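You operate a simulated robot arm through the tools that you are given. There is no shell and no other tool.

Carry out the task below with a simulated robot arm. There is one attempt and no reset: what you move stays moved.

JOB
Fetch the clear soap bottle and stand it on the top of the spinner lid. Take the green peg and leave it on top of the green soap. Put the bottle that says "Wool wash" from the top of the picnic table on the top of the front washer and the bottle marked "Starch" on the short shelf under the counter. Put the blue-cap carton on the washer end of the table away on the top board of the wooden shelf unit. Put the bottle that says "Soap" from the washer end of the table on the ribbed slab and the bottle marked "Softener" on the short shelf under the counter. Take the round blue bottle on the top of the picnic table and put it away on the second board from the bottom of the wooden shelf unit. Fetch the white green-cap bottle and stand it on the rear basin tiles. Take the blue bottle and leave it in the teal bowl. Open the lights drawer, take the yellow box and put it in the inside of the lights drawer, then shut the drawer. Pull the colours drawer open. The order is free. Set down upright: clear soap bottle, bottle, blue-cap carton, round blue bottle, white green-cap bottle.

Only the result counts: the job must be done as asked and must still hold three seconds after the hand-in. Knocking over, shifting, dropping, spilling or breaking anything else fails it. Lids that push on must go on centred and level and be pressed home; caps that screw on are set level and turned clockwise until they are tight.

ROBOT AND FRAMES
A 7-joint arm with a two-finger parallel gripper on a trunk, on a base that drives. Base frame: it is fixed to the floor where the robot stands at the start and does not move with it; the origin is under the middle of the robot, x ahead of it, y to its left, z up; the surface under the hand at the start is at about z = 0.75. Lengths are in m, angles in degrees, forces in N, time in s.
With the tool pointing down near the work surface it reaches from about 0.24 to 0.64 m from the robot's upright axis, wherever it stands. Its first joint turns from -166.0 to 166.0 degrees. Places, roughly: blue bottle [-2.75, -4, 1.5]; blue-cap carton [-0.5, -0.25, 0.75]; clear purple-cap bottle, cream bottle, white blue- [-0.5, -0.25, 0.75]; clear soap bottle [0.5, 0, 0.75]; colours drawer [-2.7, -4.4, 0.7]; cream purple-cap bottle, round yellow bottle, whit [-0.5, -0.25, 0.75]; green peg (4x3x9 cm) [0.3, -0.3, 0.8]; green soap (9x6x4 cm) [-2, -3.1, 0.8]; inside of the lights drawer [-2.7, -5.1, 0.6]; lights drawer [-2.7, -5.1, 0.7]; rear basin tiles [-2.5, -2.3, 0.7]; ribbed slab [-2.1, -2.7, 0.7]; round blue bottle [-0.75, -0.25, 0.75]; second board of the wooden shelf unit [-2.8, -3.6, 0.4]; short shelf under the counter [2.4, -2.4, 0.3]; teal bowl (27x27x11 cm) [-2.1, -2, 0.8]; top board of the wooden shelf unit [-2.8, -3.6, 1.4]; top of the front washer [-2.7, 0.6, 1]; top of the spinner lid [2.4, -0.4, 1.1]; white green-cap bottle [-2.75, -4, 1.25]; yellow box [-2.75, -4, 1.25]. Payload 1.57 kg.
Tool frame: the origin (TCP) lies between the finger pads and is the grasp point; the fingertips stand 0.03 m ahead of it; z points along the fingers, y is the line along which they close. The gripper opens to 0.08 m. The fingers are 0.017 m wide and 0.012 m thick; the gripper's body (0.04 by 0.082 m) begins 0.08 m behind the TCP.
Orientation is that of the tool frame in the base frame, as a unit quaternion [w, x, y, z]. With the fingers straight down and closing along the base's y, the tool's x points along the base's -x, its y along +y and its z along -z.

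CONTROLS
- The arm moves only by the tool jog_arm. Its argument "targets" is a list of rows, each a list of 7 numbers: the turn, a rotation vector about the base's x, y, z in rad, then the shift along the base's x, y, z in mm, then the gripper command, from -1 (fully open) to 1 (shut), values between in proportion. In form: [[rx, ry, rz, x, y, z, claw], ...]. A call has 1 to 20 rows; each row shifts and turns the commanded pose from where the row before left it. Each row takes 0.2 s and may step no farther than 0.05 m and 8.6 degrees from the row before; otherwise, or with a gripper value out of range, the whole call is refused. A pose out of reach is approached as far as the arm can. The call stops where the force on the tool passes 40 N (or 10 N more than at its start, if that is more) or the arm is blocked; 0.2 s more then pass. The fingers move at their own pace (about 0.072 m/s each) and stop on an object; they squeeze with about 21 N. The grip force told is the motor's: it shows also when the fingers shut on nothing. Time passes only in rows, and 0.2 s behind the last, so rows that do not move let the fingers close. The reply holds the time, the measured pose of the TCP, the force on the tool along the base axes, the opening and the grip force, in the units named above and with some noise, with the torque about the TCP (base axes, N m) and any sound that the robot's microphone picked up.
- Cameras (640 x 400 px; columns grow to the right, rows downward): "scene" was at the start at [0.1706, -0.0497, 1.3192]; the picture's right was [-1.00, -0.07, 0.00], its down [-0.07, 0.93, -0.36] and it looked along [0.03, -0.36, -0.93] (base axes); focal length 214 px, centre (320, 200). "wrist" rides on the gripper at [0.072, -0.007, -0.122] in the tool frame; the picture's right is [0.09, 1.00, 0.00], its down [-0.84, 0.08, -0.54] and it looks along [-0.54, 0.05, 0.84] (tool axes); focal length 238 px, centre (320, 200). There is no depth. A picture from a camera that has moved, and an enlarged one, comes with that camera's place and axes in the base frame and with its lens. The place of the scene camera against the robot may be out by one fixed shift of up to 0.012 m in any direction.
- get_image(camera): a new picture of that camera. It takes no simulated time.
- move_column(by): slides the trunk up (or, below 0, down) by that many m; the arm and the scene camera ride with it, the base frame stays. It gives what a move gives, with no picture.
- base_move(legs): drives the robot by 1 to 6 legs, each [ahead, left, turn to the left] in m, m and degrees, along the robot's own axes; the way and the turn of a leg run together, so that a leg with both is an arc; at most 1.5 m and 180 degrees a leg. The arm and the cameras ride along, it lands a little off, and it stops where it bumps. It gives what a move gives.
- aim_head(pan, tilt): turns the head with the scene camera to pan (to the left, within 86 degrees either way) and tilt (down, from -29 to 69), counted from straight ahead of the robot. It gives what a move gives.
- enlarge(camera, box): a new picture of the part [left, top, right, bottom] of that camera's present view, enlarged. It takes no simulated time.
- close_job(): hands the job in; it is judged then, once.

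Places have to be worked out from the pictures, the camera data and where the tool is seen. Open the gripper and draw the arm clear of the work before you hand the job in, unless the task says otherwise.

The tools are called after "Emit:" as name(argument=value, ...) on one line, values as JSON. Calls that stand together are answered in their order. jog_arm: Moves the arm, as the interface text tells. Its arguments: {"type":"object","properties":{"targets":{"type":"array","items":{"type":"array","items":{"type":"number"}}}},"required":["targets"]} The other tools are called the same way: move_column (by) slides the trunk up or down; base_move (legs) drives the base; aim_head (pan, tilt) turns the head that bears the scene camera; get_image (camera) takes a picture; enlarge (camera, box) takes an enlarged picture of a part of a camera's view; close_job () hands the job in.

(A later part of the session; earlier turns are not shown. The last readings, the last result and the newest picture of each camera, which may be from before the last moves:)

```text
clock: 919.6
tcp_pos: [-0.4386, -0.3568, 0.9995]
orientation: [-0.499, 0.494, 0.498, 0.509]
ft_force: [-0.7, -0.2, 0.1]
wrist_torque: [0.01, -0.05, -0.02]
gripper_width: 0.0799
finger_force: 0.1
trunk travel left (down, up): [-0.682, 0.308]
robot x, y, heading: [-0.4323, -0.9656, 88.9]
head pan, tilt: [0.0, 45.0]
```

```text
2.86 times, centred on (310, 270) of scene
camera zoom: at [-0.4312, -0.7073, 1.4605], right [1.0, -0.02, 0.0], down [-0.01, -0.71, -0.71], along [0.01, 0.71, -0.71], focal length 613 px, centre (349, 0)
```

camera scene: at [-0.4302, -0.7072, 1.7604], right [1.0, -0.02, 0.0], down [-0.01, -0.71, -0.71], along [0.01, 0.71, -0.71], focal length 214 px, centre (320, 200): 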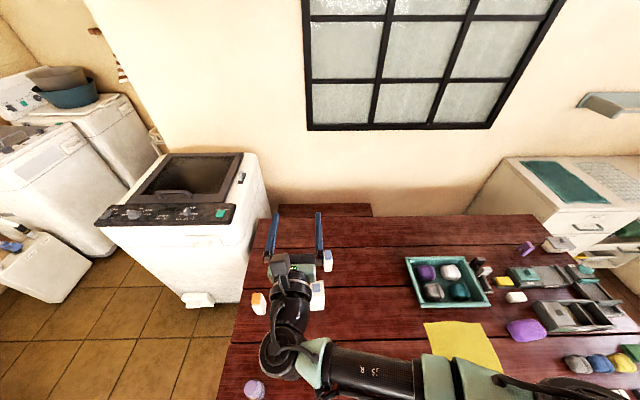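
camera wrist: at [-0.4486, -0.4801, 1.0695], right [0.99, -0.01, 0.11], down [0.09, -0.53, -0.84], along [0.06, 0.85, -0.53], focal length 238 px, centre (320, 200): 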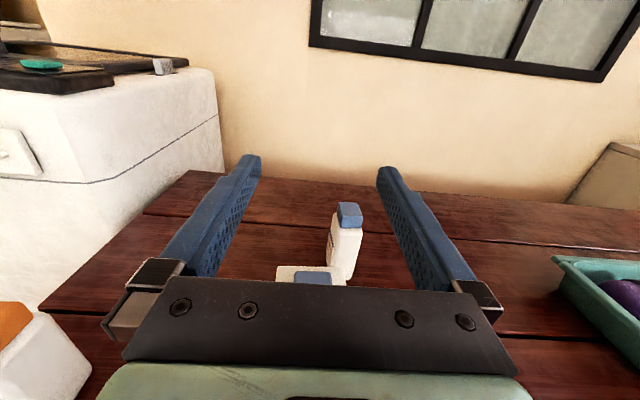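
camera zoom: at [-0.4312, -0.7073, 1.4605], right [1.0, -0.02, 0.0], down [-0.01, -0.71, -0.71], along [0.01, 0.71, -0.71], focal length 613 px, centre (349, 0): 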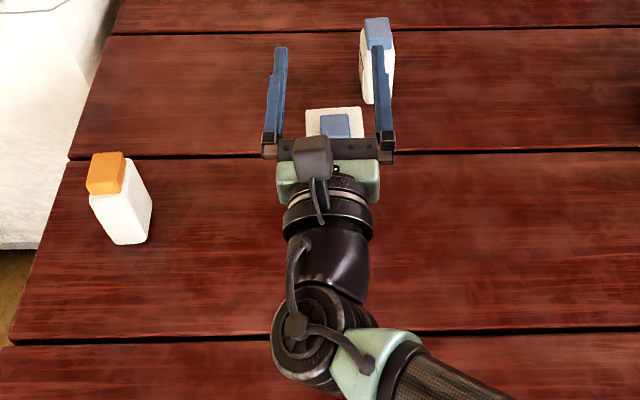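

Emit:
jog_arm(targets=[[0, 0, 0, 0, 0, -40, -1], [0, 0, 0, 0, 0, -40, -1], [0, 0, 0, 0, 0, -40, -1], [0, 0, 0, 0, 0, -35, -1], [0, 0, 0, 0, 0, 0, -1]])

Emit:
get_image(camera="wrist")

Emit:
enlarge(camera="scene", box=[240, 200, 380, 340])

```text
clock: 920.8
tcp_pos: [-0.4398, -0.3619, 0.8454]
orientation: [-0.499, 0.494, 0.498, 0.508]
ft_force: [-0.1, 0.0, 0.5]
wrist_torque: [0.01, 0.01, 0.0]
gripper_width: 0.0801
finger_force: 0.0
trunk travel left (down, up): [-0.682, 0.308]
robot x, y, heading: [-0.4311, -0.9647, 89.0]
head pan, tilt: [0.0, 45.0]
```

```text
taken
camera wrist: at [-0.4499, -0.4842, 0.9157], right [0.99, -0.01, 0.11], down [0.09, -0.53, -0.84], along [0.06, 0.85, -0.53], focal length 238 px, centre (320, 200)
```

wrist: 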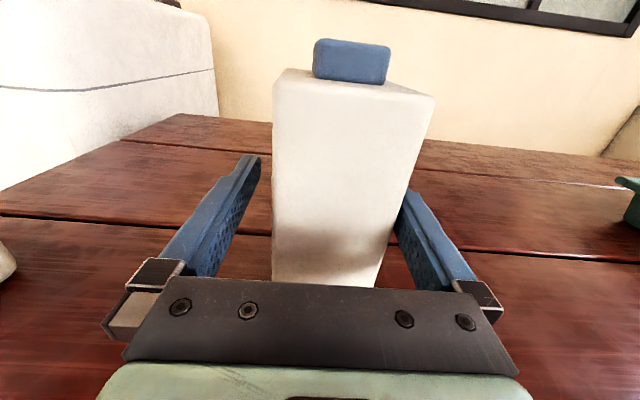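

```text
2.86 times, centred on (310, 270) of scene
camera zoom: at [-0.4311, -0.7072, 1.4605], right [1.0, -0.02, 0.0], down [-0.01, -0.71, -0.71], along [0.01, 0.71, -0.71], focal length 613 px, centre (349, 0)
```

zoom: 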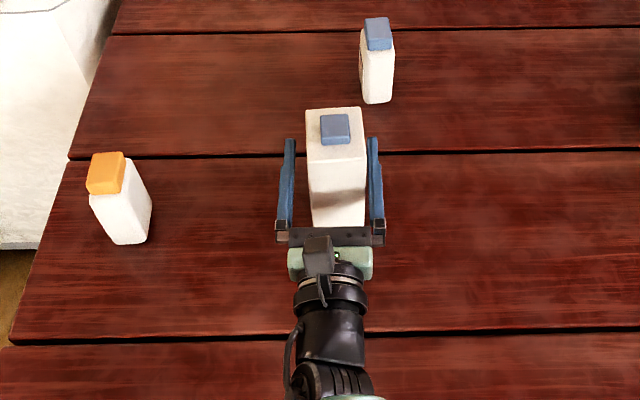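

Emit:
jog_arm(targets=[[0, 0, 0, 3, 4, 0, -1], [0, 0, 0, 0, 0, 0, 0], [0, 0, 0, 0, 0, 0, 1], [0, 0, 0, 0, 0, 0, 1], [0, 0, 0, 0, 0, 0, 1], [0, 0, 0, 0, 0, 15, 1], [0, 0, 0, 0, 0, 30, 1], [0, 0, 0, 0, 0, 45, 1], [0, 0, 0, 0, 0, 45, 1], [0, 0, 0, 0, 0, 0, 1]])

Emit:
get_image(camera="wrist")

```text
clock: 923.0
tcp_pos: [-0.4358, -0.3519, 0.9805]
orientation: [-0.498, 0.495, 0.499, 0.509]
ft_force: [-0.7, -1.3, -6.1]
wrist_torque: [0.06, 0.0, 0.03]
gripper_width: 0.0601
finger_force: 21.4
trunk travel left (down, up): [-0.682, 0.308]
robot x, y, heading: [-0.4337, -0.9679, 89.0]
head pan, tilt: [0.0, 45.0]
```

```text
taken
camera wrist: at [-0.4467, -0.4748, 1.0506], right [0.99, -0.01, 0.11], down [0.09, -0.53, -0.84], along [0.06, 0.85, -0.53], focal length 238 px, centre (320, 200)
```

wrist: 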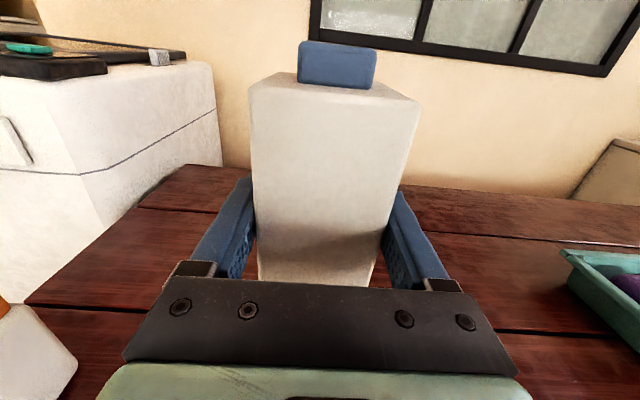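

The carton is held (6 N). I raise it and take the lane back to the shelf.

Emit:
move_column(by=0.3)

Emit:
jog_arm(targets=[[0, 0, 0, 0, -30, 35, 1], [0, 0, 0, 0, -30, 35, 1], [0, 0, 0, 0, -30, 35, 1]])

Emit:
base_move(legs=[[0, 1.15, 1], [-1.4, 0, 0], [-1.15, 0, 0], [0, 0, 90]])

```text
clock: 926.0
tcp_pos: [-0.4361, -0.3523, 1.2794]
orientation: [-0.499, 0.494, 0.499, 0.508]
ft_force: [0.7, -0.4, -6.0]
wrist_torque: [0.05, -0.01, 0.01]
gripper_width: 0.0602
finger_force: 21.2
trunk travel left (down, up): [-0.982, 0.008]
robot x, y, heading: [-0.4325, -0.9663, 88.7]
head pan, tilt: [0.0, 45.0]
```

```text
clock: 926.8
tcp_pos: [-0.4338, -0.4414, 1.383]
orientation: [-0.497, 0.495, 0.498, 0.51]
ft_force: [0.1, 0.6, -6.7]
wrist_torque: [0.01, 0.01, 0.01]
gripper_width: 0.0602
finger_force: 20.8
trunk travel left (down, up): [-0.982, 0.008]
robot x, y, heading: [-0.4335, -0.9639, 88.7]
head pan, tilt: [0.0, 45.0]
```

```text
clock: 948.4
tcp_pos: [-2.1131, -3.468, 1.3825]
orientation: [0.711, -0.002, -0.703, -0.011]
ft_force: [0.6, 0.0, -5.9]
wrist_torque: [0.03, 0.03, 0.02]
gripper_width: 0.06
finger_force: 21.0
trunk travel left (down, up): [-0.982, 0.008]
robot x, y, heading: [-1.5908, -3.4676, 177.8]
head pan, tilt: [0.0, 45.0]
```

Emit:
base_move(legs=[[0.15, 0.15, 2], [0, 0.47, 0]])

Emit:
jog_arm(targets=[[0, 0, 0, 0, 0, 45, 1], [0, 0, 0, 0, 0, 45, 1], [0, 0, 0, 0, 0, 45, 1], [0, 0, 0, 0, 0, 45, 1], [0, 0, 0, 0, 0, 35, 1]])

Emit:
aim_head(pan=0, tilt=25)

Emit:
get_image(camera="scene")

Emit:
get_image(camera="wrist")

```text
clock: 952.4
tcp_pos: [-2.2596, -4.1109, 1.3845]
orientation: [0.711, 0.015, -0.703, 0.006]
ft_force: [0.2, -0.4, -6.2]
wrist_torque: [0.02, 0.03, 0.0]
gripper_width: 0.0599
finger_force: 20.8
trunk travel left (down, up): [-0.982, 0.008]
robot x, y, heading: [-1.7347, -4.0917, -179.5]
head pan, tilt: [0.0, 45.0]
```

```text
clock: 953.6
tcp_pos: [-2.2597, -4.1106, 1.5994]
orientation: [0.712, 0.015, -0.702, 0.004]
ft_force: [0.0, -0.1, -6.5]
wrist_torque: [0.01, 0.0, 0.0]
gripper_width: 0.06
finger_force: 20.7
trunk travel left (down, up): [-0.982, 0.008]
robot x, y, heading: [-1.7326, -4.0938, -179.4]
head pan, tilt: [0.0, 45.0]
```

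```text
clock: 954.5
tcp_pos: [-2.2611, -4.1095, 1.5992]
orientation: [0.712, 0.014, -0.702, 0.005]
ft_force: [0.6, -0.2, -5.4]
wrist_torque: [0.03, 0.03, -0.03]
gripper_width: 0.06
finger_force: 21.2
trunk travel left (down, up): [-0.982, 0.008]
robot x, y, heading: [-1.7364, -4.0946, -179.1]
head pan, tilt: [0.0, 25.0]
```

```text
taken
camera scene: at [-2.0012, -4.0901, 1.7908], right [-0.01, 1.0, 0.0], down [0.42, 0.01, -0.91], along [-0.91, -0.01, -0.42], focal length 214 px, centre (320, 200)
```

scene: 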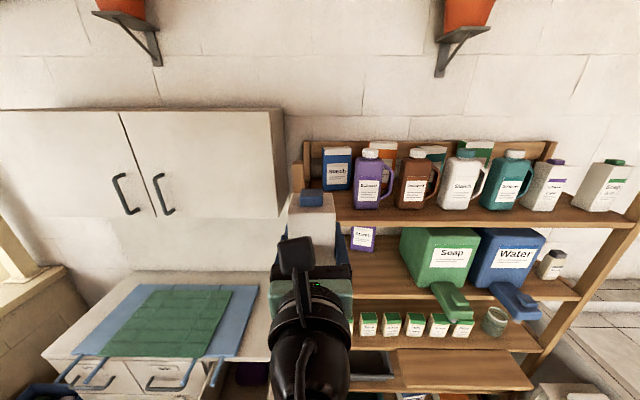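

```text
taken
camera wrist: at [-2.1394, -4.1139, 1.6695], right [-0.03, 0.99, 0.11], down [0.53, 0.1, -0.84], along [-0.85, 0.03, -0.53], focal length 238 px, centre (320, 200)
```

wrist: 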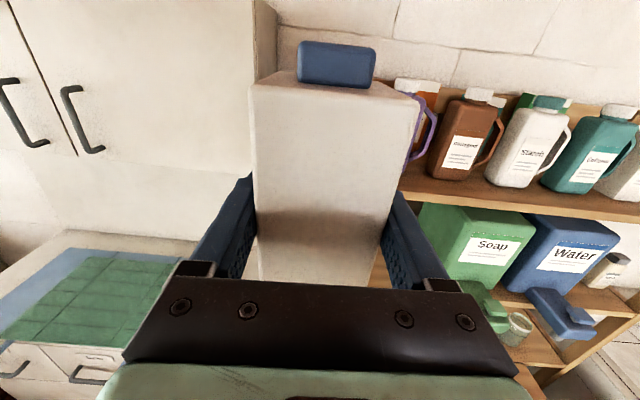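

Space between the left post and the purple jug is about y -4.15…-3.985, so I aim for y = -4.07, x = -2.67. I drive in.

Emit:
jog_arm(targets=[[0, 0, 0, 0, 38, 0, 1], [0, 0, 0, 0, 0, 0, 1]])

Emit:
base_move(legs=[[0.3, 0, -0.5]])

Emit:
get_image(camera="scene")

Emit:
get_image(camera="wrist")

```text
clock: 955.0
tcp_pos: [-2.2605, -4.0731, 1.5979]
orientation: [0.712, 0.015, -0.702, 0.005]
ft_force: [0.7, -0.5, -6.0]
wrist_torque: [-0.01, 0.0, 0.02]
gripper_width: 0.0596
finger_force: 20.7
trunk travel left (down, up): [-0.982, 0.008]
robot x, y, heading: [-1.7331, -4.0935, -179.2]
head pan, tilt: [0.0, 25.0]
```

```text
clock: 957.1
tcp_pos: [-2.5613, -4.0775, 1.599]
orientation: [0.713, 0.015, -0.701, 0.004]
ft_force: [0.1, -0.2, -5.7]
wrist_torque: [0.01, -0.02, -0.03]
gripper_width: 0.06
finger_force: 21.1
trunk travel left (down, up): [-0.982, 0.008]
robot x, y, heading: [-2.0376, -4.0944, -179.0]
head pan, tilt: [0.0, 25.0]
```

```text
taken
camera scene: at [-2.3016, -4.094, 1.7912], right [-0.01, 1.0, 0.0], down [0.42, 0.01, -0.91], along [-0.91, -0.01, -0.42], focal length 214 px, centre (320, 200)
```

scene: 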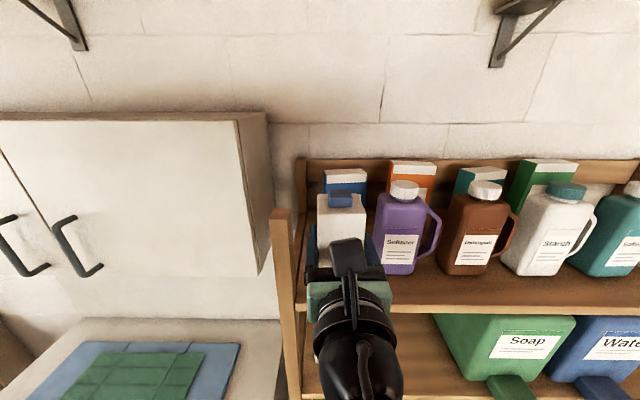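

```text
taken
camera wrist: at [-2.4393, -4.0806, 1.6697], right [-0.03, 0.99, 0.11], down [0.53, 0.1, -0.84], along [-0.85, 0.03, -0.53], focal length 238 px, centre (320, 200)
```

wrist: 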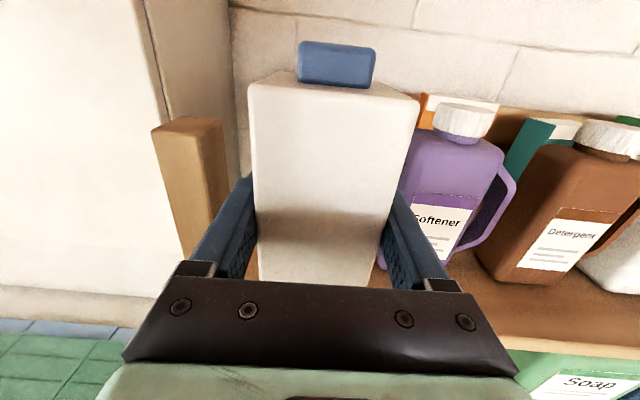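

I shift 15 mm right for equal clearance, extend over the board and lower.

Emit:
jog_arm(targets=[[0, 0, 0, 0, 15, 0, 1], [0, 0, 0, -40, 0, 0, 1], [0, 0, 0, -40, 0, 0, 1], [0, 0, 0, -30, 0, 0, 1], [0, 0, 0, 0, 0, 0, 1]])

Emit:
get_image(camera="wrist")

Emit:
enlarge(camera="scene", box=[260, 150, 440, 310])

```text
clock: 958.3
tcp_pos: [-2.6726, -4.0629, 1.6031]
orientation: [0.712, 0.014, -0.702, 0.004]
ft_force: [0.7, 0.1, -7.3]
wrist_torque: [0.01, 0.03, -0.02]
gripper_width: 0.0601
finger_force: 20.9
trunk travel left (down, up): [-0.982, 0.008]
robot x, y, heading: [-2.035, -4.0938, -178.9]
head pan, tilt: [0.0, 25.0]
```

```text
taken
camera wrist: at [-2.5516, -4.0667, 1.6725], right [-0.03, 0.99, 0.11], down [0.53, 0.1, -0.84], along [-0.85, 0.03, -0.53], focal length 238 px, centre (320, 200)
```

wrist: 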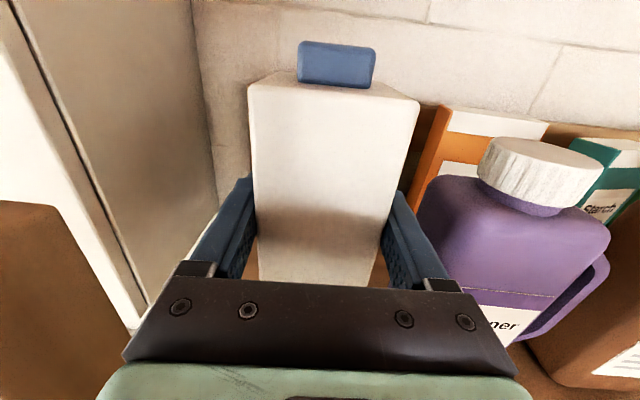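

```text
2.50 times, centred on (350, 230) of scene
camera zoom: at [-2.3035, -4.0941, 1.7908], right [-0.01, 1.0, 0.0], down [0.42, 0.01, -0.91], along [-0.91, -0.01, -0.42], focal length 536 px, centre (245, 125)
```

zoom: 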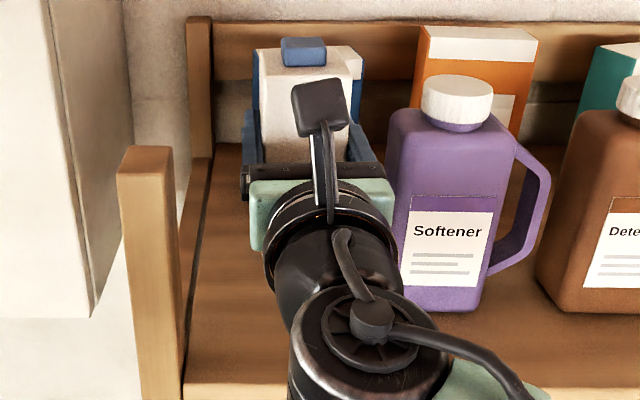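

Emit:
jog_arm(targets=[[0, 0, 0, 0, 0, -20, 1], [0, 0, 0, 0, 0, -10, 1], [0, 0, 0, 0, 0, -6, 1], [0, 0, 0, 0, 0, 0, 1]])

Emit:
jog_arm(targets=[[0, 0, 0, 0, 0, -4, 1], [0, 0, 0, 0, 0, -4, 1], [0, 0, 0, 0, 0, 0, 1]])

```text
clock: 959.3
tcp_pos: [-2.6734, -4.0616, 1.5639]
orientation: [0.712, 0.015, -0.702, 0.005]
ft_force: [0.5, -0.2, -6.2]
wrist_torque: [0.02, 0.06, 0.0]
gripper_width: 0.0602
finger_force: 21.3
trunk travel left (down, up): [-0.982, 0.008]
robot x, y, heading: [-2.037, -4.0974, -179.4]
head pan, tilt: [0.0, 25.0]
```

```text
clock: 960.1
tcp_pos: [-2.6717, -4.0611, 1.5546]
orientation: [0.712, 0.015, -0.702, 0.005]
ft_force: [0.1, -0.4, -5.6]
wrist_torque: [0.0, 0.05, -0.01]
gripper_width: 0.0598
finger_force: 21.1
trunk travel left (down, up): [-0.982, 0.008]
robot x, y, heading: [-2.0359, -4.0954, -179.2]
head pan, tilt: [0.0, 25.0]
```

Emit:
jog_arm(targets=[[0, 0, 0, 0, 0, -4, 1], [0, 0, 0, 0, 0, -3, 1], [0, 0, 0, 0, 0, 0, 1]])

```text
clock: 960.9
tcp_pos: [-2.6716, -4.0611, 1.548]
orientation: [0.712, 0.015, -0.702, 0.005]
ft_force: [0.5, -0.7, -6.2]
wrist_torque: [-0.02, 0.04, -0.01]
gripper_width: 0.06
finger_force: 20.6
trunk travel left (down, up): [-0.982, 0.008]
robot x, y, heading: [-2.0409, -4.0972, -179.2]
head pan, tilt: [0.0, 25.0]
```

Emit:
jog_arm(targets=[[0, 0, 0, 0, 0, -3, 1], [0, 0, 0, 0, 0, -3, 1], [0, 0, 0, 0, 0, 0, 1]])

Emit:
get_image(camera="wrist")

```text
clock: 961.7
tcp_pos: [-2.6737, -4.0622, 1.5405]
orientation: [0.712, 0.015, -0.702, 0.005]
ft_force: [0.5, -0.4, -5.1]
wrist_torque: [0.03, 0.05, -0.01]
gripper_width: 0.0596
finger_force: 21.6
trunk travel left (down, up): [-0.982, 0.008]
robot x, y, heading: [-2.0404, -4.0984, -179.2]
head pan, tilt: [0.0, 25.0]
```

```text
taken
camera wrist: at [-2.5512, -4.0659, 1.612], right [-0.03, 0.99, 0.11], down [0.53, 0.1, -0.84], along [-0.85, 0.03, -0.53], focal length 238 px, centre (320, 200)
```

wrist: 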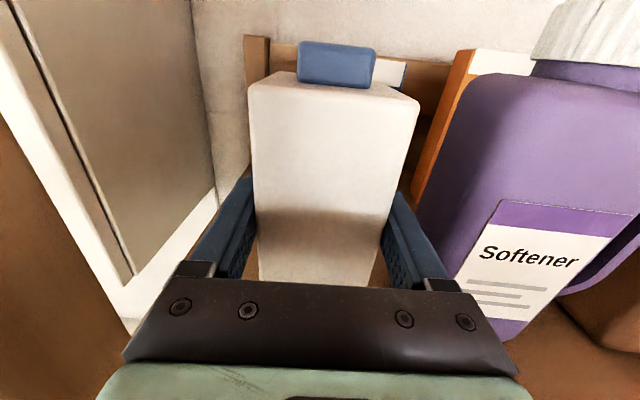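

Emit:
jog_arm(targets=[[0, 0, 0, 0, 0, -4, 1], [0, 0, 0, 0, 0, -3, 1], [0, 0, 0, 0, 0, 0, 1]])

Emit:
jog_arm(targets=[[0, 0, 0, 0, 0, -3, 1], [0, 0, 0, 0, 0, -3, 1], [0, 0, 0, 0, 0, 0, 1]])

```text
clock: 962.5
tcp_pos: [-2.6722, -4.0627, 1.537]
orientation: [0.714, 0.014, -0.7, 0.005]
ft_force: [-5.3, -1.0, 10.3]
wrist_torque: [-0.64, -0.14, -0.18]
gripper_width: 0.06
finger_force: 21.1
trunk travel left (down, up): [-0.982, 0.008]
robot x, y, heading: [-2.0369, -4.0964, -179.3]
head pan, tilt: [0.0, 25.0]
```

```text
clock: 963.3
tcp_pos: [-2.6703, -4.0607, 1.5309]
orientation: [0.715, 0.014, -0.699, 0.004]
ft_force: [-3.9, 2.6, 17.5]
wrist_torque: [-0.3, 0.03, -0.14]
gripper_width: 0.0601
finger_force: 21.0
trunk travel left (down, up): [-0.982, 0.008]
robot x, y, heading: [-2.0379, -4.0944, -179.5]
head pan, tilt: [0.0, 25.0]
```

Contact. I ease, open, and back the base straight out.

Emit:
jog_arm(targets=[[0, 0, 0, 0, 0, 4, 1], [0, 0, 0, 0, 0, 0, 0], [0, 0, 0, 0, 0, 0, -0.8], [0, 0, 0, 0, 0, 0, -0.8], [0, 0, 0, 0, 0, 0, -0.8]])

Emit:
get_image(camera="wrist")

```text
clock: 964.5
tcp_pos: [-2.6711, -4.0631, 1.533]
orientation: [0.712, 0.015, -0.702, 0.005]
ft_force: [-0.4, -0.4, -0.5]
wrist_torque: [0.01, -0.01, 0.0]
gripper_width: 0.0722
finger_force: 0.1
trunk travel left (down, up): [-0.982, 0.008]
robot x, y, heading: [-2.0378, -4.0933, -179.3]
head pan, tilt: [0.0, 25.0]
```

```text
taken
camera wrist: at [-2.5498, -4.0667, 1.6027], right [-0.03, 0.99, 0.11], down [0.53, 0.1, -0.84], along [-0.85, 0.03, -0.53], focal length 238 px, centre (320, 200)
```

wrist: 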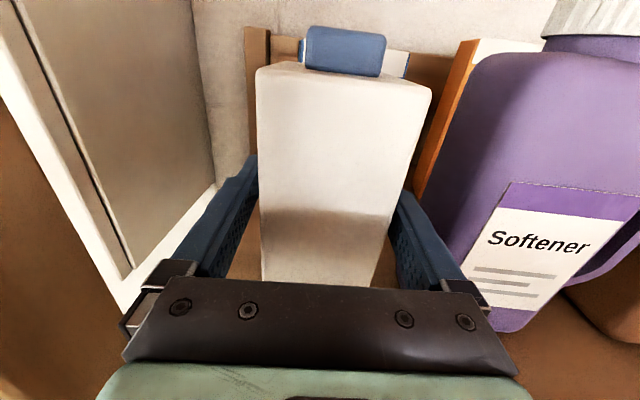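

Emit:
base_move(legs=[[-0.15, 0, 0]])

Emit:
get_image(camera="wrist")

Emit:
base_move(legs=[[-0.16, 0, 0]])

Emit:
get_image(camera="scene")

```text
clock: 965.9
tcp_pos: [-2.5232, -4.0609, 1.5318]
orientation: [0.711, 0.014, -0.703, 0.004]
ft_force: [-0.3, -0.1, -0.1]
wrist_torque: [0.01, 0.03, -0.03]
gripper_width: 0.0717
finger_force: 0.0
trunk travel left (down, up): [-0.982, 0.008]
robot x, y, heading: [-1.886, -4.092, -179.3]
head pan, tilt: [0.0, 25.0]
```

```text
taken
camera wrist: at [-2.4024, -4.0645, 1.6019], right [-0.03, 0.99, 0.11], down [0.53, 0.1, -0.84], along [-0.85, 0.03, -0.53], focal length 238 px, centre (320, 200)
```

wrist: 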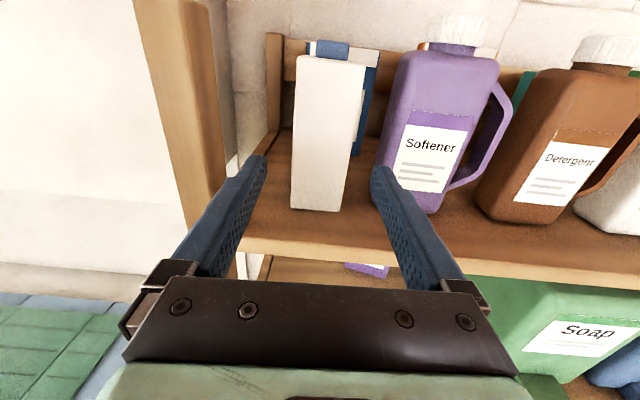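

```text
clock: 967.3
tcp_pos: [-2.3634, -4.0585, 1.531]
orientation: [0.711, 0.015, -0.703, 0.005]
ft_force: [0.3, -0.3, -0.2]
wrist_torque: [-0.01, 0.01, 0.02]
gripper_width: 0.0721
finger_force: 0.1
trunk travel left (down, up): [-0.982, 0.008]
robot x, y, heading: [-1.7262, -4.0928, -179.2]
head pan, tilt: [0.0, 25.0]
```

```text
taken
camera scene: at [-1.995, -4.0901, 1.7905], right [-0.01, 1.0, 0.0], down [0.42, 0.01, -0.91], along [-0.91, -0.01, -0.42], focal length 214 px, centre (320, 200)
```

scene: 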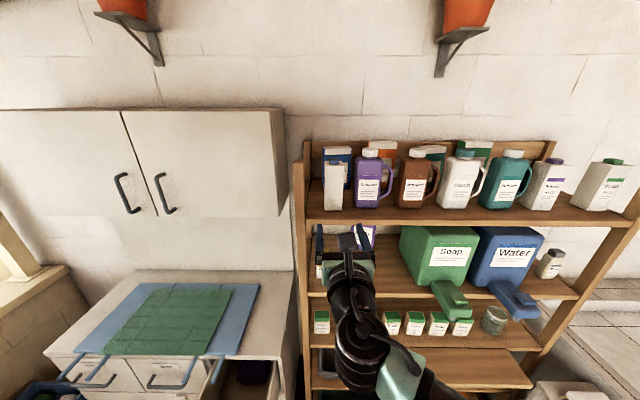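

The carton stands on the top board. Last item: the blue-cap Starch. I drive back to the table's -y side.

Emit:
jog_arm(targets=[[0, 0, 0, 40, 0, -20, -1], [0, 0, 0, 40, 0, -30, -1], [0, 0, 0, 20, 0, -40, -1], [0, 0, 0, 0, 0, -40, -1]])

Emit:
base_move(legs=[[0, -0.47, -0.8], [-0.15, -0.12, 0], [0, 0, -90], [1.4, 0, 0], [1.1, 0, 0]])

```text
clock: 968.3
tcp_pos: [-2.2604, -4.0585, 1.4034]
orientation: [0.712, 0.016, -0.702, 0.005]
ft_force: [0.6, 0.0, -1.0]
wrist_torque: [-0.04, 0.01, 0.01]
gripper_width: 0.0799
finger_force: 0.1
trunk travel left (down, up): [-0.982, 0.008]
robot x, y, heading: [-1.7283, -4.089, -179.2]
head pan, tilt: [0.0, 25.0]
```

```text
clock: 988.1
tcp_pos: [-1.5546, -0.4334, 1.4045]
orientation: [0.508, -0.485, -0.508, -0.499]
ft_force: [0.6, -0.9, -0.2]
wrist_torque: [-0.03, 0.02, 0.01]
gripper_width: 0.0798
finger_force: 0.0
trunk travel left (down, up): [-0.982, 0.008]
robot x, y, heading: [-1.5867, -0.9636, 91.2]
head pan, tilt: [0.0, 25.0]
```

Emit:
base_move(legs=[[0.01, 0, -1.2], [0, -1.0, 0], [0, -0.19, 0]])

Emit:
move_column(by=-0.3)

Emit:
aim_head(pan=0, tilt=45)

Emit:
get_image(camera="scene")

Emit:
get_image(camera="wrist")

```text
clock: 994.9
tcp_pos: [-0.3331, -0.432, 1.4042]
orientation: [-0.501, 0.491, 0.501, 0.507]
ft_force: [0.5, 0.0, -0.5]
wrist_torque: [0.03, -0.01, 0.01]
gripper_width: 0.0798
finger_force: 0.0
trunk travel left (down, up): [-0.982, 0.008]
robot x, y, heading: [-0.3785, -0.9664, 89.8]
head pan, tilt: [0.0, 25.0]
```

```text
clock: 997.9
tcp_pos: [-0.3326, -0.4327, 1.104]
orientation: [-0.5, 0.493, 0.501, 0.506]
ft_force: [-0.7, -0.2, -0.2]
wrist_torque: [-0.01, -0.01, 0.01]
gripper_width: 0.0799
finger_force: 0.2
trunk travel left (down, up): [-0.682, 0.308]
robot x, y, heading: [-0.3857, -0.96, 89.5]
head pan, tilt: [0.0, 25.0]
```

```text
clock: 998.7
tcp_pos: [-0.3324, -0.4332, 1.1018]
orientation: [-0.501, 0.492, 0.501, 0.506]
ft_force: [0.8, -0.2, 0.0]
wrist_torque: [-0.04, -0.01, 0.01]
gripper_width: 0.08
finger_force: 0.0
trunk travel left (down, up): [-0.682, 0.308]
robot x, y, heading: [-0.3808, -0.9644, 89.8]
head pan, tilt: [0.0, 45.0]
```

```text
taken
camera scene: at [-0.3793, -0.7062, 1.4605], right [1.0, -0.01, 0.0], down [-0.01, -0.71, -0.71], along [0.01, 0.71, -0.71], focal length 214 px, centre (320, 200)
```

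scene: 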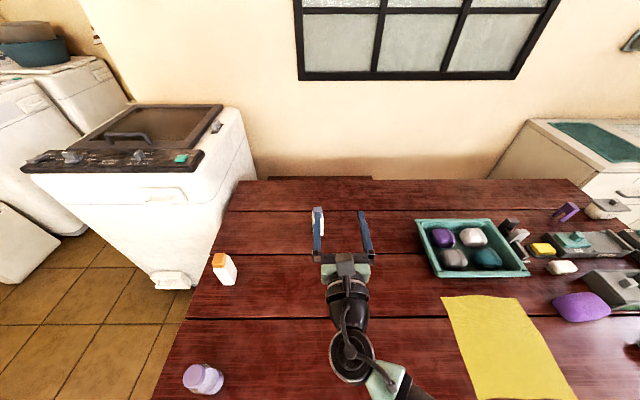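

```text
taken
camera wrist: at [-0.3411, -0.5553, 1.1739], right [0.99, 0.0, 0.11], down [0.09, -0.53, -0.84], along [0.05, 0.85, -0.53], focal length 238 px, centre (320, 200)
```

wrist: 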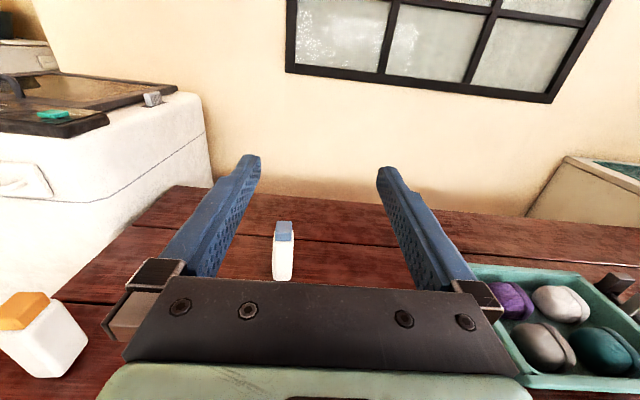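

Emit:
base_move(legs=[[0.1, 0, 0]])

Emit:
jog_arm(targets=[[0, 0, 0, -45, 0, -20, -1], [0, 0, 0, -5, 0, -45, -1], [0, 0, 0, 0, 0, -45, -1], [0, 0, 0, 0, 0, -45, -1], [0, 0, 0, 0, 0, -45, -1], [0, 0, 0, 0, 0, -45, -1], [0, 0, 0, 0, 0, -20, -1], [0, 0, 0, 0, 0, 0, -1]])

Emit:
get_image(camera="wrist")

```text
clock: 999.9
tcp_pos: [-0.3316, -0.3331, 1.1024]
orientation: [-0.502, 0.492, 0.502, 0.505]
ft_force: [0.7, 0.5, -0.6]
wrist_torque: [0.03, -0.02, -0.04]
gripper_width: 0.0799
finger_force: 0.1
trunk travel left (down, up): [-0.682, 0.308]
robot x, y, heading: [-0.375, -0.8616, 89.5]
head pan, tilt: [0.0, 45.0]
```

```text
clock: 1001.7
tcp_pos: [-0.384, -0.3333, 0.8392]
orientation: [-0.501, 0.492, 0.501, 0.505]
ft_force: [0.4, -0.1, -0.5]
wrist_torque: [-0.03, 0.0, 0.01]
gripper_width: 0.08
finger_force: 0.1
trunk travel left (down, up): [-0.682, 0.308]
robot x, y, heading: [-0.3777, -0.8628, 89.3]
head pan, tilt: [0.0, 45.0]
```

```text
taken
camera wrist: at [-0.3926, -0.4566, 0.9089], right [0.99, 0.0, 0.11], down [0.09, -0.53, -0.84], along [0.05, 0.85, -0.53], focal length 238 px, centre (320, 200)
```

wrist: 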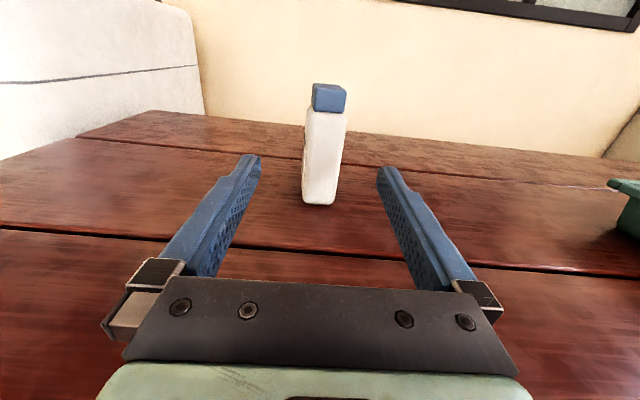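

Emit:
jog_arm(targets=[[0, 0, 0, 0, 40, 0, -1], [0, 0, 0, 0, 40, 0, -1], [0, 0, 0, 1, 40, 0, -1], [0, 0, 0, 0, 28, 0, -1], [0, 0, 0, 0, 0, 0, -1]])

Emit:
get_image(camera="wrist")

```text
clock: 1002.9
tcp_pos: [-0.3842, -0.2046, 0.8376]
orientation: [-0.502, 0.492, 0.502, 0.505]
ft_force: [0.0, 0.0, -0.3]
wrist_torque: [0.0, -0.02, -0.02]
gripper_width: 0.0803
finger_force: 0.1
out of reach, approached as far as the arm can: row 4
trunk travel left (down, up): [-0.682, 0.308]
robot x, y, heading: [-0.3768, -0.863, 89.6]
head pan, tilt: [0.0, 45.0]
```

```text
taken
camera wrist: at [-0.392, -0.3269, 0.9079], right [0.99, 0.0, 0.11], down [0.09, -0.53, -0.84], along [0.05, 0.85, -0.53], focal length 238 px, centre (320, 200)
```

wrist: 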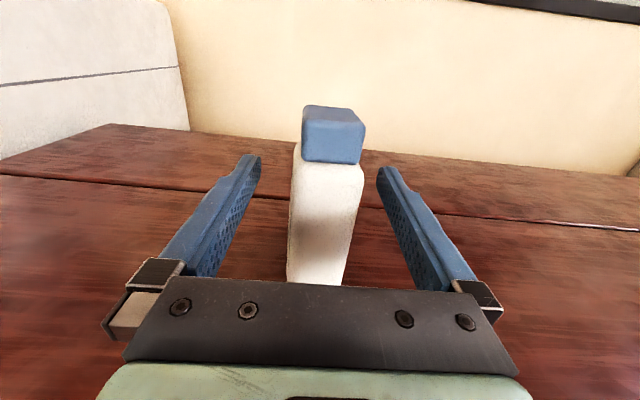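

Emit:
base_move(legs=[[0.02, 0, 0]])

Emit:
jog_arm(targets=[[0, 0, 0, 0, 0, 0, 0], [0, 0, 0, 0, 0, 0, 1], [0, 0, 0, 0, 0, 0, 1], [0, 0, 0, 0, 0, 0, 1], [0, 0, 0, 0, 0, 0, 1]])

Emit:
get_image(camera="wrist")

```text
clock: 1003.7
tcp_pos: [-0.3834, -0.1839, 0.838]
orientation: [-0.502, 0.492, 0.502, 0.505]
ft_force: [0.3, 0.1, 0.0]
wrist_torque: [0.0, 0.03, -0.02]
gripper_width: 0.0802
finger_force: 0.0
trunk travel left (down, up): [-0.682, 0.308]
robot x, y, heading: [-0.3771, -0.8494, 89.7]
head pan, tilt: [0.0, 45.0]
```

```text
clock: 1004.9
tcp_pos: [-0.3831, -0.1851, 0.8385]
orientation: [-0.501, 0.492, 0.501, 0.506]
ft_force: [-0.3, 0.3, 3.1]
wrist_torque: [0.13, 0.1, -0.01]
gripper_width: 0.0397
finger_force: 20.9
trunk travel left (down, up): [-0.682, 0.308]
robot x, y, heading: [-0.3753, -0.8441, 89.5]
head pan, tilt: [0.0, 45.0]
```

```text
taken
camera wrist: at [-0.3921, -0.3073, 0.9086], right [0.99, 0.0, 0.11], down [0.09, -0.53, -0.84], along [0.05, 0.85, -0.53], focal length 238 px, centre (320, 200)
```

wrist: 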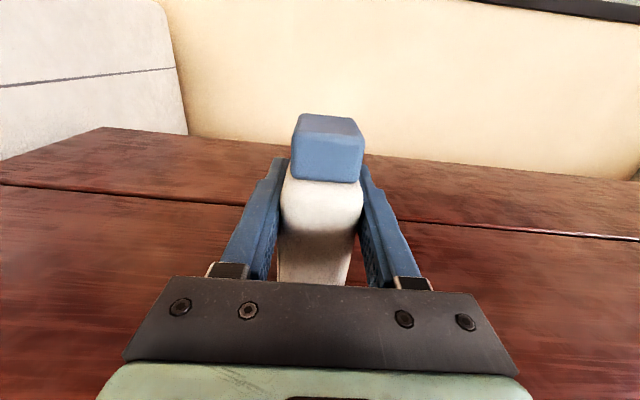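

Gripped. I lift and take the known route round the bench to the short shelf.

Emit:
jog_arm(targets=[[0, 0, 0, 0, 0, 15, 1], [0, 0, 0, 0, -10, 35, 1], [0, 0, 0, 0, -20, 40, 1], [0, 0, 0, 0, -30, 35, 1], [0, 0, 0, 0, -40, 20, 1], [0, 0, 0, 0, -40, 0, 1]])

Emit:
move_column(by=0.3)

Emit:
base_move(legs=[[-0.1, 0, 0.5], [0, 0.5, 0], [-0.64, 0, 0], [0, -1.2, 0], [0, -0.6, 0], [0, 0, -90]])

```text
clock: 1006.3
tcp_pos: [-0.3845, -0.3261, 0.981]
orientation: [-0.501, 0.491, 0.502, 0.505]
ft_force: [0.1, -1.0, -2.5]
wrist_torque: [0.01, 0.02, 0.0]
gripper_width: 0.0398
finger_force: 21.3
trunk travel left (down, up): [-0.682, 0.308]
robot x, y, heading: [-0.3766, -0.8467, 89.2]
head pan, tilt: [0.0, 45.0]
```

```text
clock: 1009.3
tcp_pos: [-0.3839, -0.3258, 1.2815]
orientation: [-0.502, 0.492, 0.502, 0.505]
ft_force: [0.0, 0.9, -2.1]
wrist_torque: [0.01, -0.01, -0.03]
gripper_width: 0.0395
finger_force: 20.8
trunk travel left (down, up): [-0.982, 0.008]
robot x, y, heading: [-0.3752, -0.8436, 89.3]
head pan, tilt: [0.0, 45.0]
```

```text
clock: 1028.6
tcp_pos: [1.4428, -1.5294, 1.2811]
orientation: [-0.004, 0.702, 0.013, 0.712]
ft_force: [-0.7, 0.7, -2.0]
wrist_torque: [-0.01, -0.01, -0.04]
gripper_width: 0.0399
finger_force: 20.8
trunk travel left (down, up): [-0.982, 0.008]
robot x, y, heading: [0.922, -1.5494, 0.7]
head pan, tilt: [0.0, 45.0]
```

Emit:
base_move(legs=[[0.58, -0.1, -0.7], [0, -0.63, 0]])

Emit:
move_column(by=-0.4)

Emit:
move_column(by=-0.3)

Emit:
aim_head(pan=0, tilt=35)

Emit:
get_image(camera="scene")

Emit:
get_image(camera="wrist")

```text
clock: 1035.1
tcp_pos: [2.0199, -2.2879, 1.2807]
orientation: [0.006, 0.702, 0.004, 0.712]
ft_force: [-0.2, -0.2, -2.4]
wrist_torque: [0.01, 0.0, -0.02]
gripper_width: 0.0398
finger_force: 20.9
trunk travel left (down, up): [-0.982, 0.008]
robot x, y, heading: [1.4968, -2.2892, -1.0]
head pan, tilt: [0.0, 45.0]
```

```text
clock: 1038.9
tcp_pos: [2.0193, -2.2881, 0.8808]
orientation: [0.005, 0.702, 0.004, 0.712]
ft_force: [-0.3, -0.1, -2.2]
wrist_torque: [0.02, -0.02, -0.01]
gripper_width: 0.0395
finger_force: 20.9
trunk travel left (down, up): [-0.582, 0.408]
robot x, y, heading: [1.5026, -2.2926, -1.0]
head pan, tilt: [0.0, 45.0]
```

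```text
clock: 1041.9
tcp_pos: [2.0202, -2.2868, 0.5812]
orientation: [0.006, 0.702, 0.004, 0.712]
ft_force: [0.6, 0.4, -2.3]
wrist_torque: [0.01, -0.03, -0.04]
gripper_width: 0.04
finger_force: 21.1
trunk travel left (down, up): [-0.282, 0.708]
robot x, y, heading: [1.4995, -2.293, -0.6]
head pan, tilt: [0.0, 45.0]
```

```text
clock: 1042.7
tcp_pos: [2.0202, -2.2872, 0.5804]
orientation: [0.006, 0.702, 0.004, 0.712]
ft_force: [-0.4, -0.7, -1.5]
wrist_torque: [-0.03, -0.01, 0.01]
gripper_width: 0.0397
finger_force: 21.1
trunk travel left (down, up): [-0.282, 0.708]
robot x, y, heading: [1.5035, -2.2906, -1.0]
head pan, tilt: [0.0, 35.0]
```

```text
taken
camera scene: at [1.7553, -2.2892, 1.0752], right [-0.02, -1.0, 0.0], down [-0.57, 0.01, -0.82], along [0.82, -0.01, -0.57], focal length 214 px, centre (320, 200)
```

scene: 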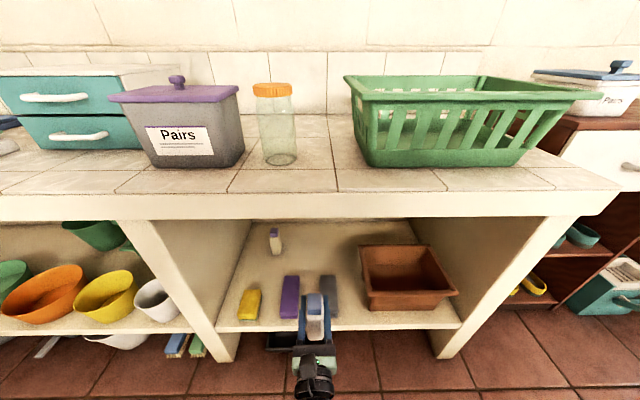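

```text
taken
camera wrist: at [1.8944, -2.279, 0.6514], right [0.0, -0.99, 0.11], down [-0.53, -0.09, -0.84], along [0.85, -0.06, -0.53], focal length 238 px, centre (320, 200)
```

wrist: 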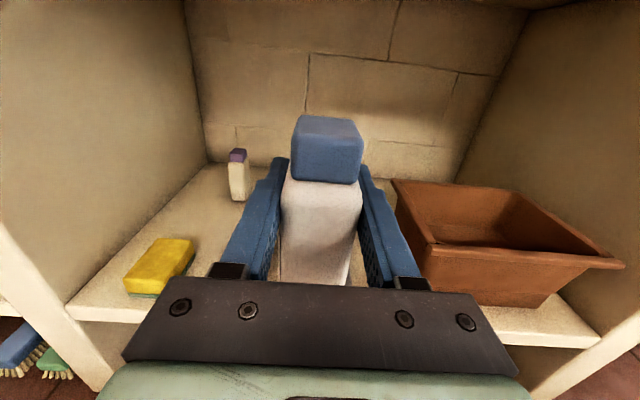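

Emit:
base_move(legs=[[0, 0.026, 1]])

Emit:
move_column(by=-0.14)

Emit:
base_move(legs=[[0.22, 0, 0]])

```text
clock: 1043.5
tcp_pos: [2.0192, -2.2504, 0.5811]
orientation: [-0.001, 0.703, 0.01, 0.712]
ft_force: [0.7, -0.3, -1.6]
wrist_torque: [-0.04, 0.02, 0.02]
gripper_width: 0.0397
finger_force: 21.1
trunk travel left (down, up): [-0.282, 0.708]
robot x, y, heading: [1.5011, -2.2628, 0.1]
head pan, tilt: [0.0, 35.0]
```

```text
clock: 1045.2
tcp_pos: [2.0202, -2.2508, 0.4405]
orientation: [-0.001, 0.702, 0.012, 0.712]
ft_force: [-0.3, -0.2, -2.2]
wrist_torque: [-0.01, -0.04, -0.02]
gripper_width: 0.0399
finger_force: 21.1
trunk travel left (down, up): [-0.142, 0.848]
robot x, y, heading: [1.5001, -2.2633, 0.0]
head pan, tilt: [0.0, 35.0]
```

```text
clock: 1046.8
tcp_pos: [2.24, -2.253, 0.4399]
orientation: [0.0, 0.703, 0.009, 0.712]
ft_force: [1.0, -0.2, -2.1]
wrist_torque: [-0.03, 0.0, -0.01]
gripper_width: 0.0398
finger_force: 20.7
trunk travel left (down, up): [-0.142, 0.848]
robot x, y, heading: [1.7234, -2.2647, 0.1]
head pan, tilt: [0.0, 35.0]
```

Emit:
jog_arm(targets=[[0, 0, 0, 45, 0, 0, 1], [0, 0, 0, 45, 0, 0, 1], [0, 0, 0, 45, 0, 0, 1], [0, 0, 0, 45, 0, 0, 1], [0, 0, 0, 28, 0, 0, 1], [0, 0, 0, 0, 0, 0, 1]])

Emit:
get_image(camera="wrist")

Emit:
enlarge(camera="scene", box=[200, 270, 440, 400])

```text
clock: 1048.2
tcp_pos: [2.4513, -2.2514, 0.4382]
orientation: [0.0, 0.702, 0.01, 0.712]
ft_force: [-0.1, 0.0, -2.1]
wrist_torque: [0.0, 0.0, 0.02]
gripper_width: 0.0401
finger_force: 20.7
trunk travel left (down, up): [-0.142, 0.848]
robot x, y, heading: [1.7226, -2.2658, -0.1]
head pan, tilt: [0.0, 35.0]
```

```text
taken
camera wrist: at [2.3267, -2.2442, 0.5093], right [0.01, -0.99, 0.11], down [-0.53, -0.1, -0.84], along [0.85, -0.05, -0.53], focal length 238 px, centre (320, 200)
```

wrist: 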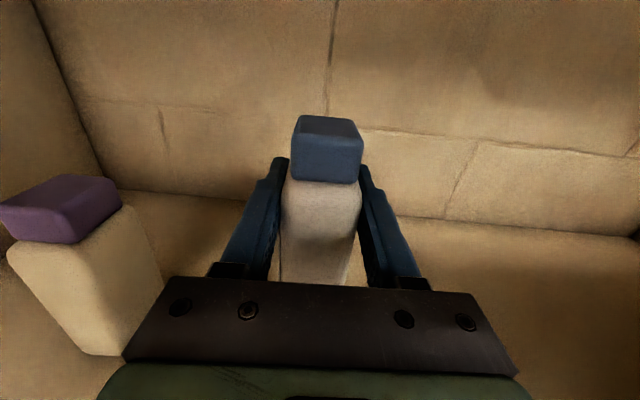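

```text
2.67 times, centred on (320, 335) of scene
camera zoom: at [1.9769, -2.2584, 0.9352], right [0.0, -1.0, 0.0], down [-0.57, 0.0, -0.82], along [0.82, 0.0, -0.57], focal length 572 px, centre (320, -160)
```

zoom: 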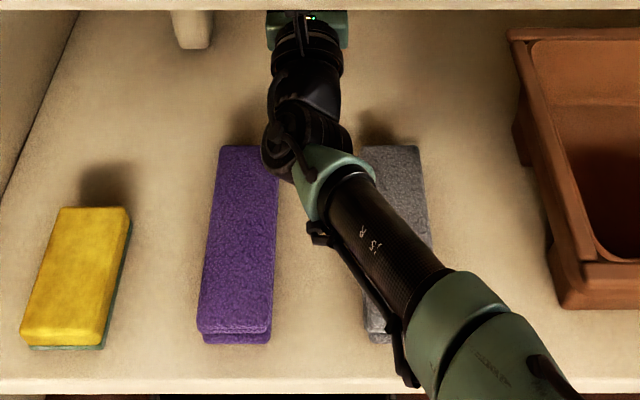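

Emit:
jog_arm(targets=[[0, 0, 0, 0, 0, -20, 1], [0, 0, 0, 0, 0, -20, 1], [0, 0, 0, 0, 0, -10, 1], [0, 0, 0, 0, 0, -6, 1], [0, 0, 0, 0, 0, 0, 1]])

Emit:
enlarge(camera="scene", box=[200, 270, 440, 400])

```text
clock: 1049.5
tcp_pos: [2.4495, -2.2536, 0.3884]
orientation: [0.0, 0.699, 0.01, 0.715]
ft_force: [1.4, 0.5, 12.5]
wrist_torque: [0.29, 0.04, 0.02]
gripper_width: 0.0398
finger_force: 21.2
trunk travel left (down, up): [-0.142, 0.848]
robot x, y, heading: [1.7201, -2.264, -0.0]
head pan, tilt: [0.0, 35.0]
```

```text
2.67 times, centred on (320, 335) of scene
camera zoom: at [1.9759, -2.2584, 0.9358], right [0.0, -1.0, 0.0], down [-0.57, 0.0, -0.82], along [0.82, 0.0, -0.57], focal length 572 px, centre (320, -160)
```

zoom: 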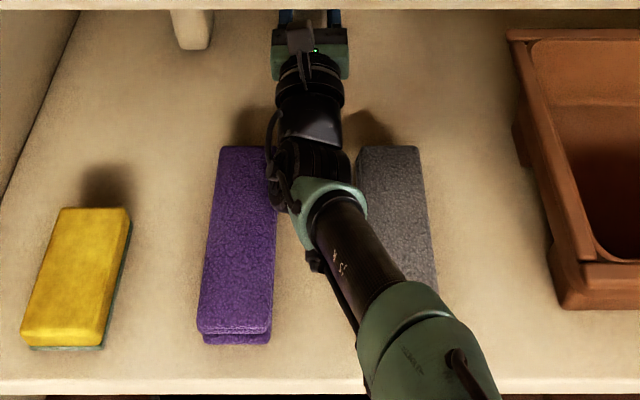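

Emit:
get_image(camera="wrist")

Emit:
jog_arm(targets=[[0, 0, 0, 0, 0, 8, 1], [0, 0, 0, 0, 0, 0, 1]])

```text
taken
camera wrist: at [2.3248, -2.2464, 0.4587], right [0.01, -0.99, 0.11], down [-0.52, -0.09, -0.85], along [0.85, -0.05, -0.52], focal length 238 px, centre (320, 200)
```

wrist: 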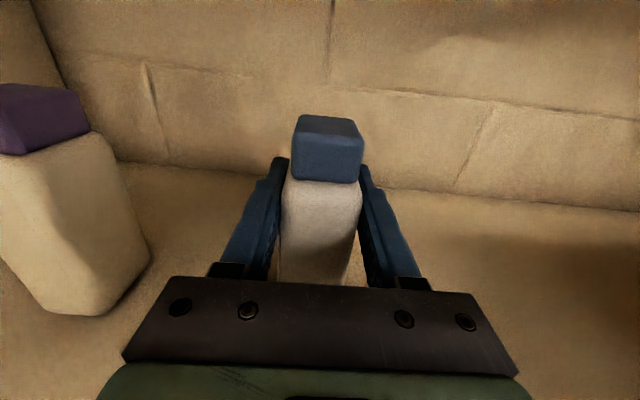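

```text
clock: 1050.0
tcp_pos: [2.4488, -2.2536, 0.3917]
orientation: [-0.001, 0.704, 0.01, 0.711]
ft_force: [-0.1, 0.3, -2.1]
wrist_torque: [0.02, -0.02, -0.01]
gripper_width: 0.04
finger_force: 21.1
trunk travel left (down, up): [-0.142, 0.848]
robot x, y, heading: [1.7251, -2.2629, -0.1]
head pan, tilt: [0.0, 35.0]
```

Emit:
jog_arm(targets=[[0, 0, 0, 0, 0, -4, 1], [0, 0, 0, 0, 0, 0, 1]])

Emit:
jog_arm(targets=[[0, 0, 0, 0, 0, -3, 1], [0, 0, 0, 0, 0, 0, 1]])

```text
clock: 1050.7
tcp_pos: [2.4494, -2.2521, 0.3891]
orientation: [0.0, 0.702, 0.01, 0.712]
ft_force: [0.3, -0.1, -0.5]
wrist_torque: [0.07, -0.05, 0.01]
gripper_width: 0.0399
finger_force: 21.1
trunk travel left (down, up): [-0.142, 0.848]
robot x, y, heading: [1.7221, -2.2649, -0.3]
head pan, tilt: [0.0, 35.0]
```

```text
clock: 1051.2
tcp_pos: [2.449, -2.2541, 0.3883]
orientation: [0.0, 0.7, 0.01, 0.714]
ft_force: [1.9, 0.2, 11.5]
wrist_torque: [0.37, 0.19, -0.02]
gripper_width: 0.0399
finger_force: 21.2
trunk travel left (down, up): [-0.142, 0.848]
robot x, y, heading: [1.7212, -2.2633, -0.0]
head pan, tilt: [0.0, 35.0]
```

Emit:
jog_arm(targets=[[0, 0, 0, 0, 0, 2, 1], [0, 0, 0, 0, 0, 0, 0.1], [0, 0, 0, 0, 0, 0, -0.2], [0, 0, 0, 0, 0, 0, -0.6], [0, 0, 0, 0, 0, 0, -1], [0, 0, 0, 0, 0, 0, -1]])

Emit:
get_image(camera="wrist")

```text
clock: 1052.7
tcp_pos: [2.4475, -2.2534, 0.3882]
orientation: [0.0, 0.702, 0.011, 0.712]
ft_force: [-0.1, -0.1, 0.8]
wrist_torque: [0.0, 0.0, 0.03]
gripper_width: 0.08
finger_force: 0.0
trunk travel left (down, up): [-0.142, 0.848]
robot x, y, heading: [1.7216, -2.2678, -0.3]
head pan, tilt: [0.0, 35.0]
```

```text
taken
camera wrist: at [2.3233, -2.2463, 0.4584], right [0.01, -0.99, 0.11], down [-0.53, -0.1, -0.84], along [0.85, -0.05, -0.53], focal length 238 px, centre (320, 200)
```

wrist: 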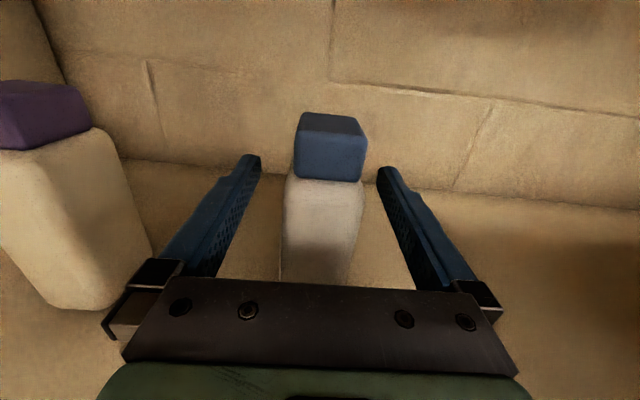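

It stands freely. I withdraw straight back.

Emit:
jog_arm(targets=[[0, 0, 0, -25, 0, 2, -1], [0, 0, 0, -35, 0, 8, -1], [0, 0, 0, -35, 0, 15, -1], [0, 0, 0, -30, 0, 25, -1]])

Emit:
get_image(camera="wrist")

Emit:
base_move(legs=[[-0.36, 0, 0]])

Emit:
get_image(camera="scene")

```text
clock: 1053.7
tcp_pos: [2.3192, -2.2505, 0.4378]
orientation: [0.0, 0.702, 0.01, 0.712]
ft_force: [0.0, 0.6, 0.3]
wrist_torque: [-0.02, 0.01, 0.02]
gripper_width: 0.0802
finger_force: 0.0
trunk travel left (down, up): [-0.142, 0.848]
robot x, y, heading: [1.7214, -2.2632, -0.2]
head pan, tilt: [0.0, 35.0]
```

```text
taken
camera wrist: at [2.1956, -2.244, 0.5082], right [0.01, -0.99, 0.11], down [-0.53, -0.1, -0.84], along [0.85, -0.05, -0.53], focal length 238 px, centre (320, 200)
```

wrist: 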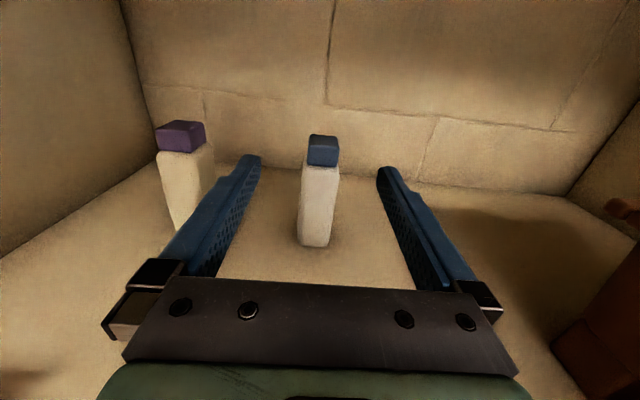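

```text
clock: 1055.9
tcp_pos: [1.9674, -2.2531, 0.437]
orientation: [0.002, 0.702, 0.008, 0.712]
ft_force: [0.0, 0.2, -0.2]
wrist_torque: [-0.01, 0.01, -0.02]
gripper_width: 0.0799
finger_force: 0.0
trunk travel left (down, up): [-0.142, 0.848]
robot x, y, heading: [1.3649, -2.2612, -0.2]
head pan, tilt: [0.0, 35.0]
```

```text
taken
camera scene: at [1.6224, -2.2582, 0.9352], right [-0.01, -1.0, 0.0], down [-0.57, 0.0, -0.82], along [0.82, -0.01, -0.57], focal length 214 px, centre (320, 200)
```

scene: 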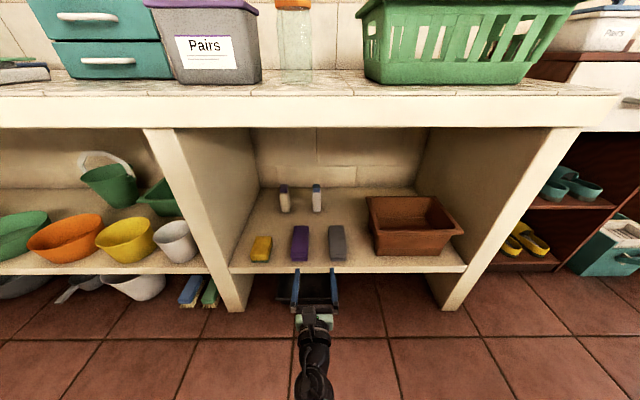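

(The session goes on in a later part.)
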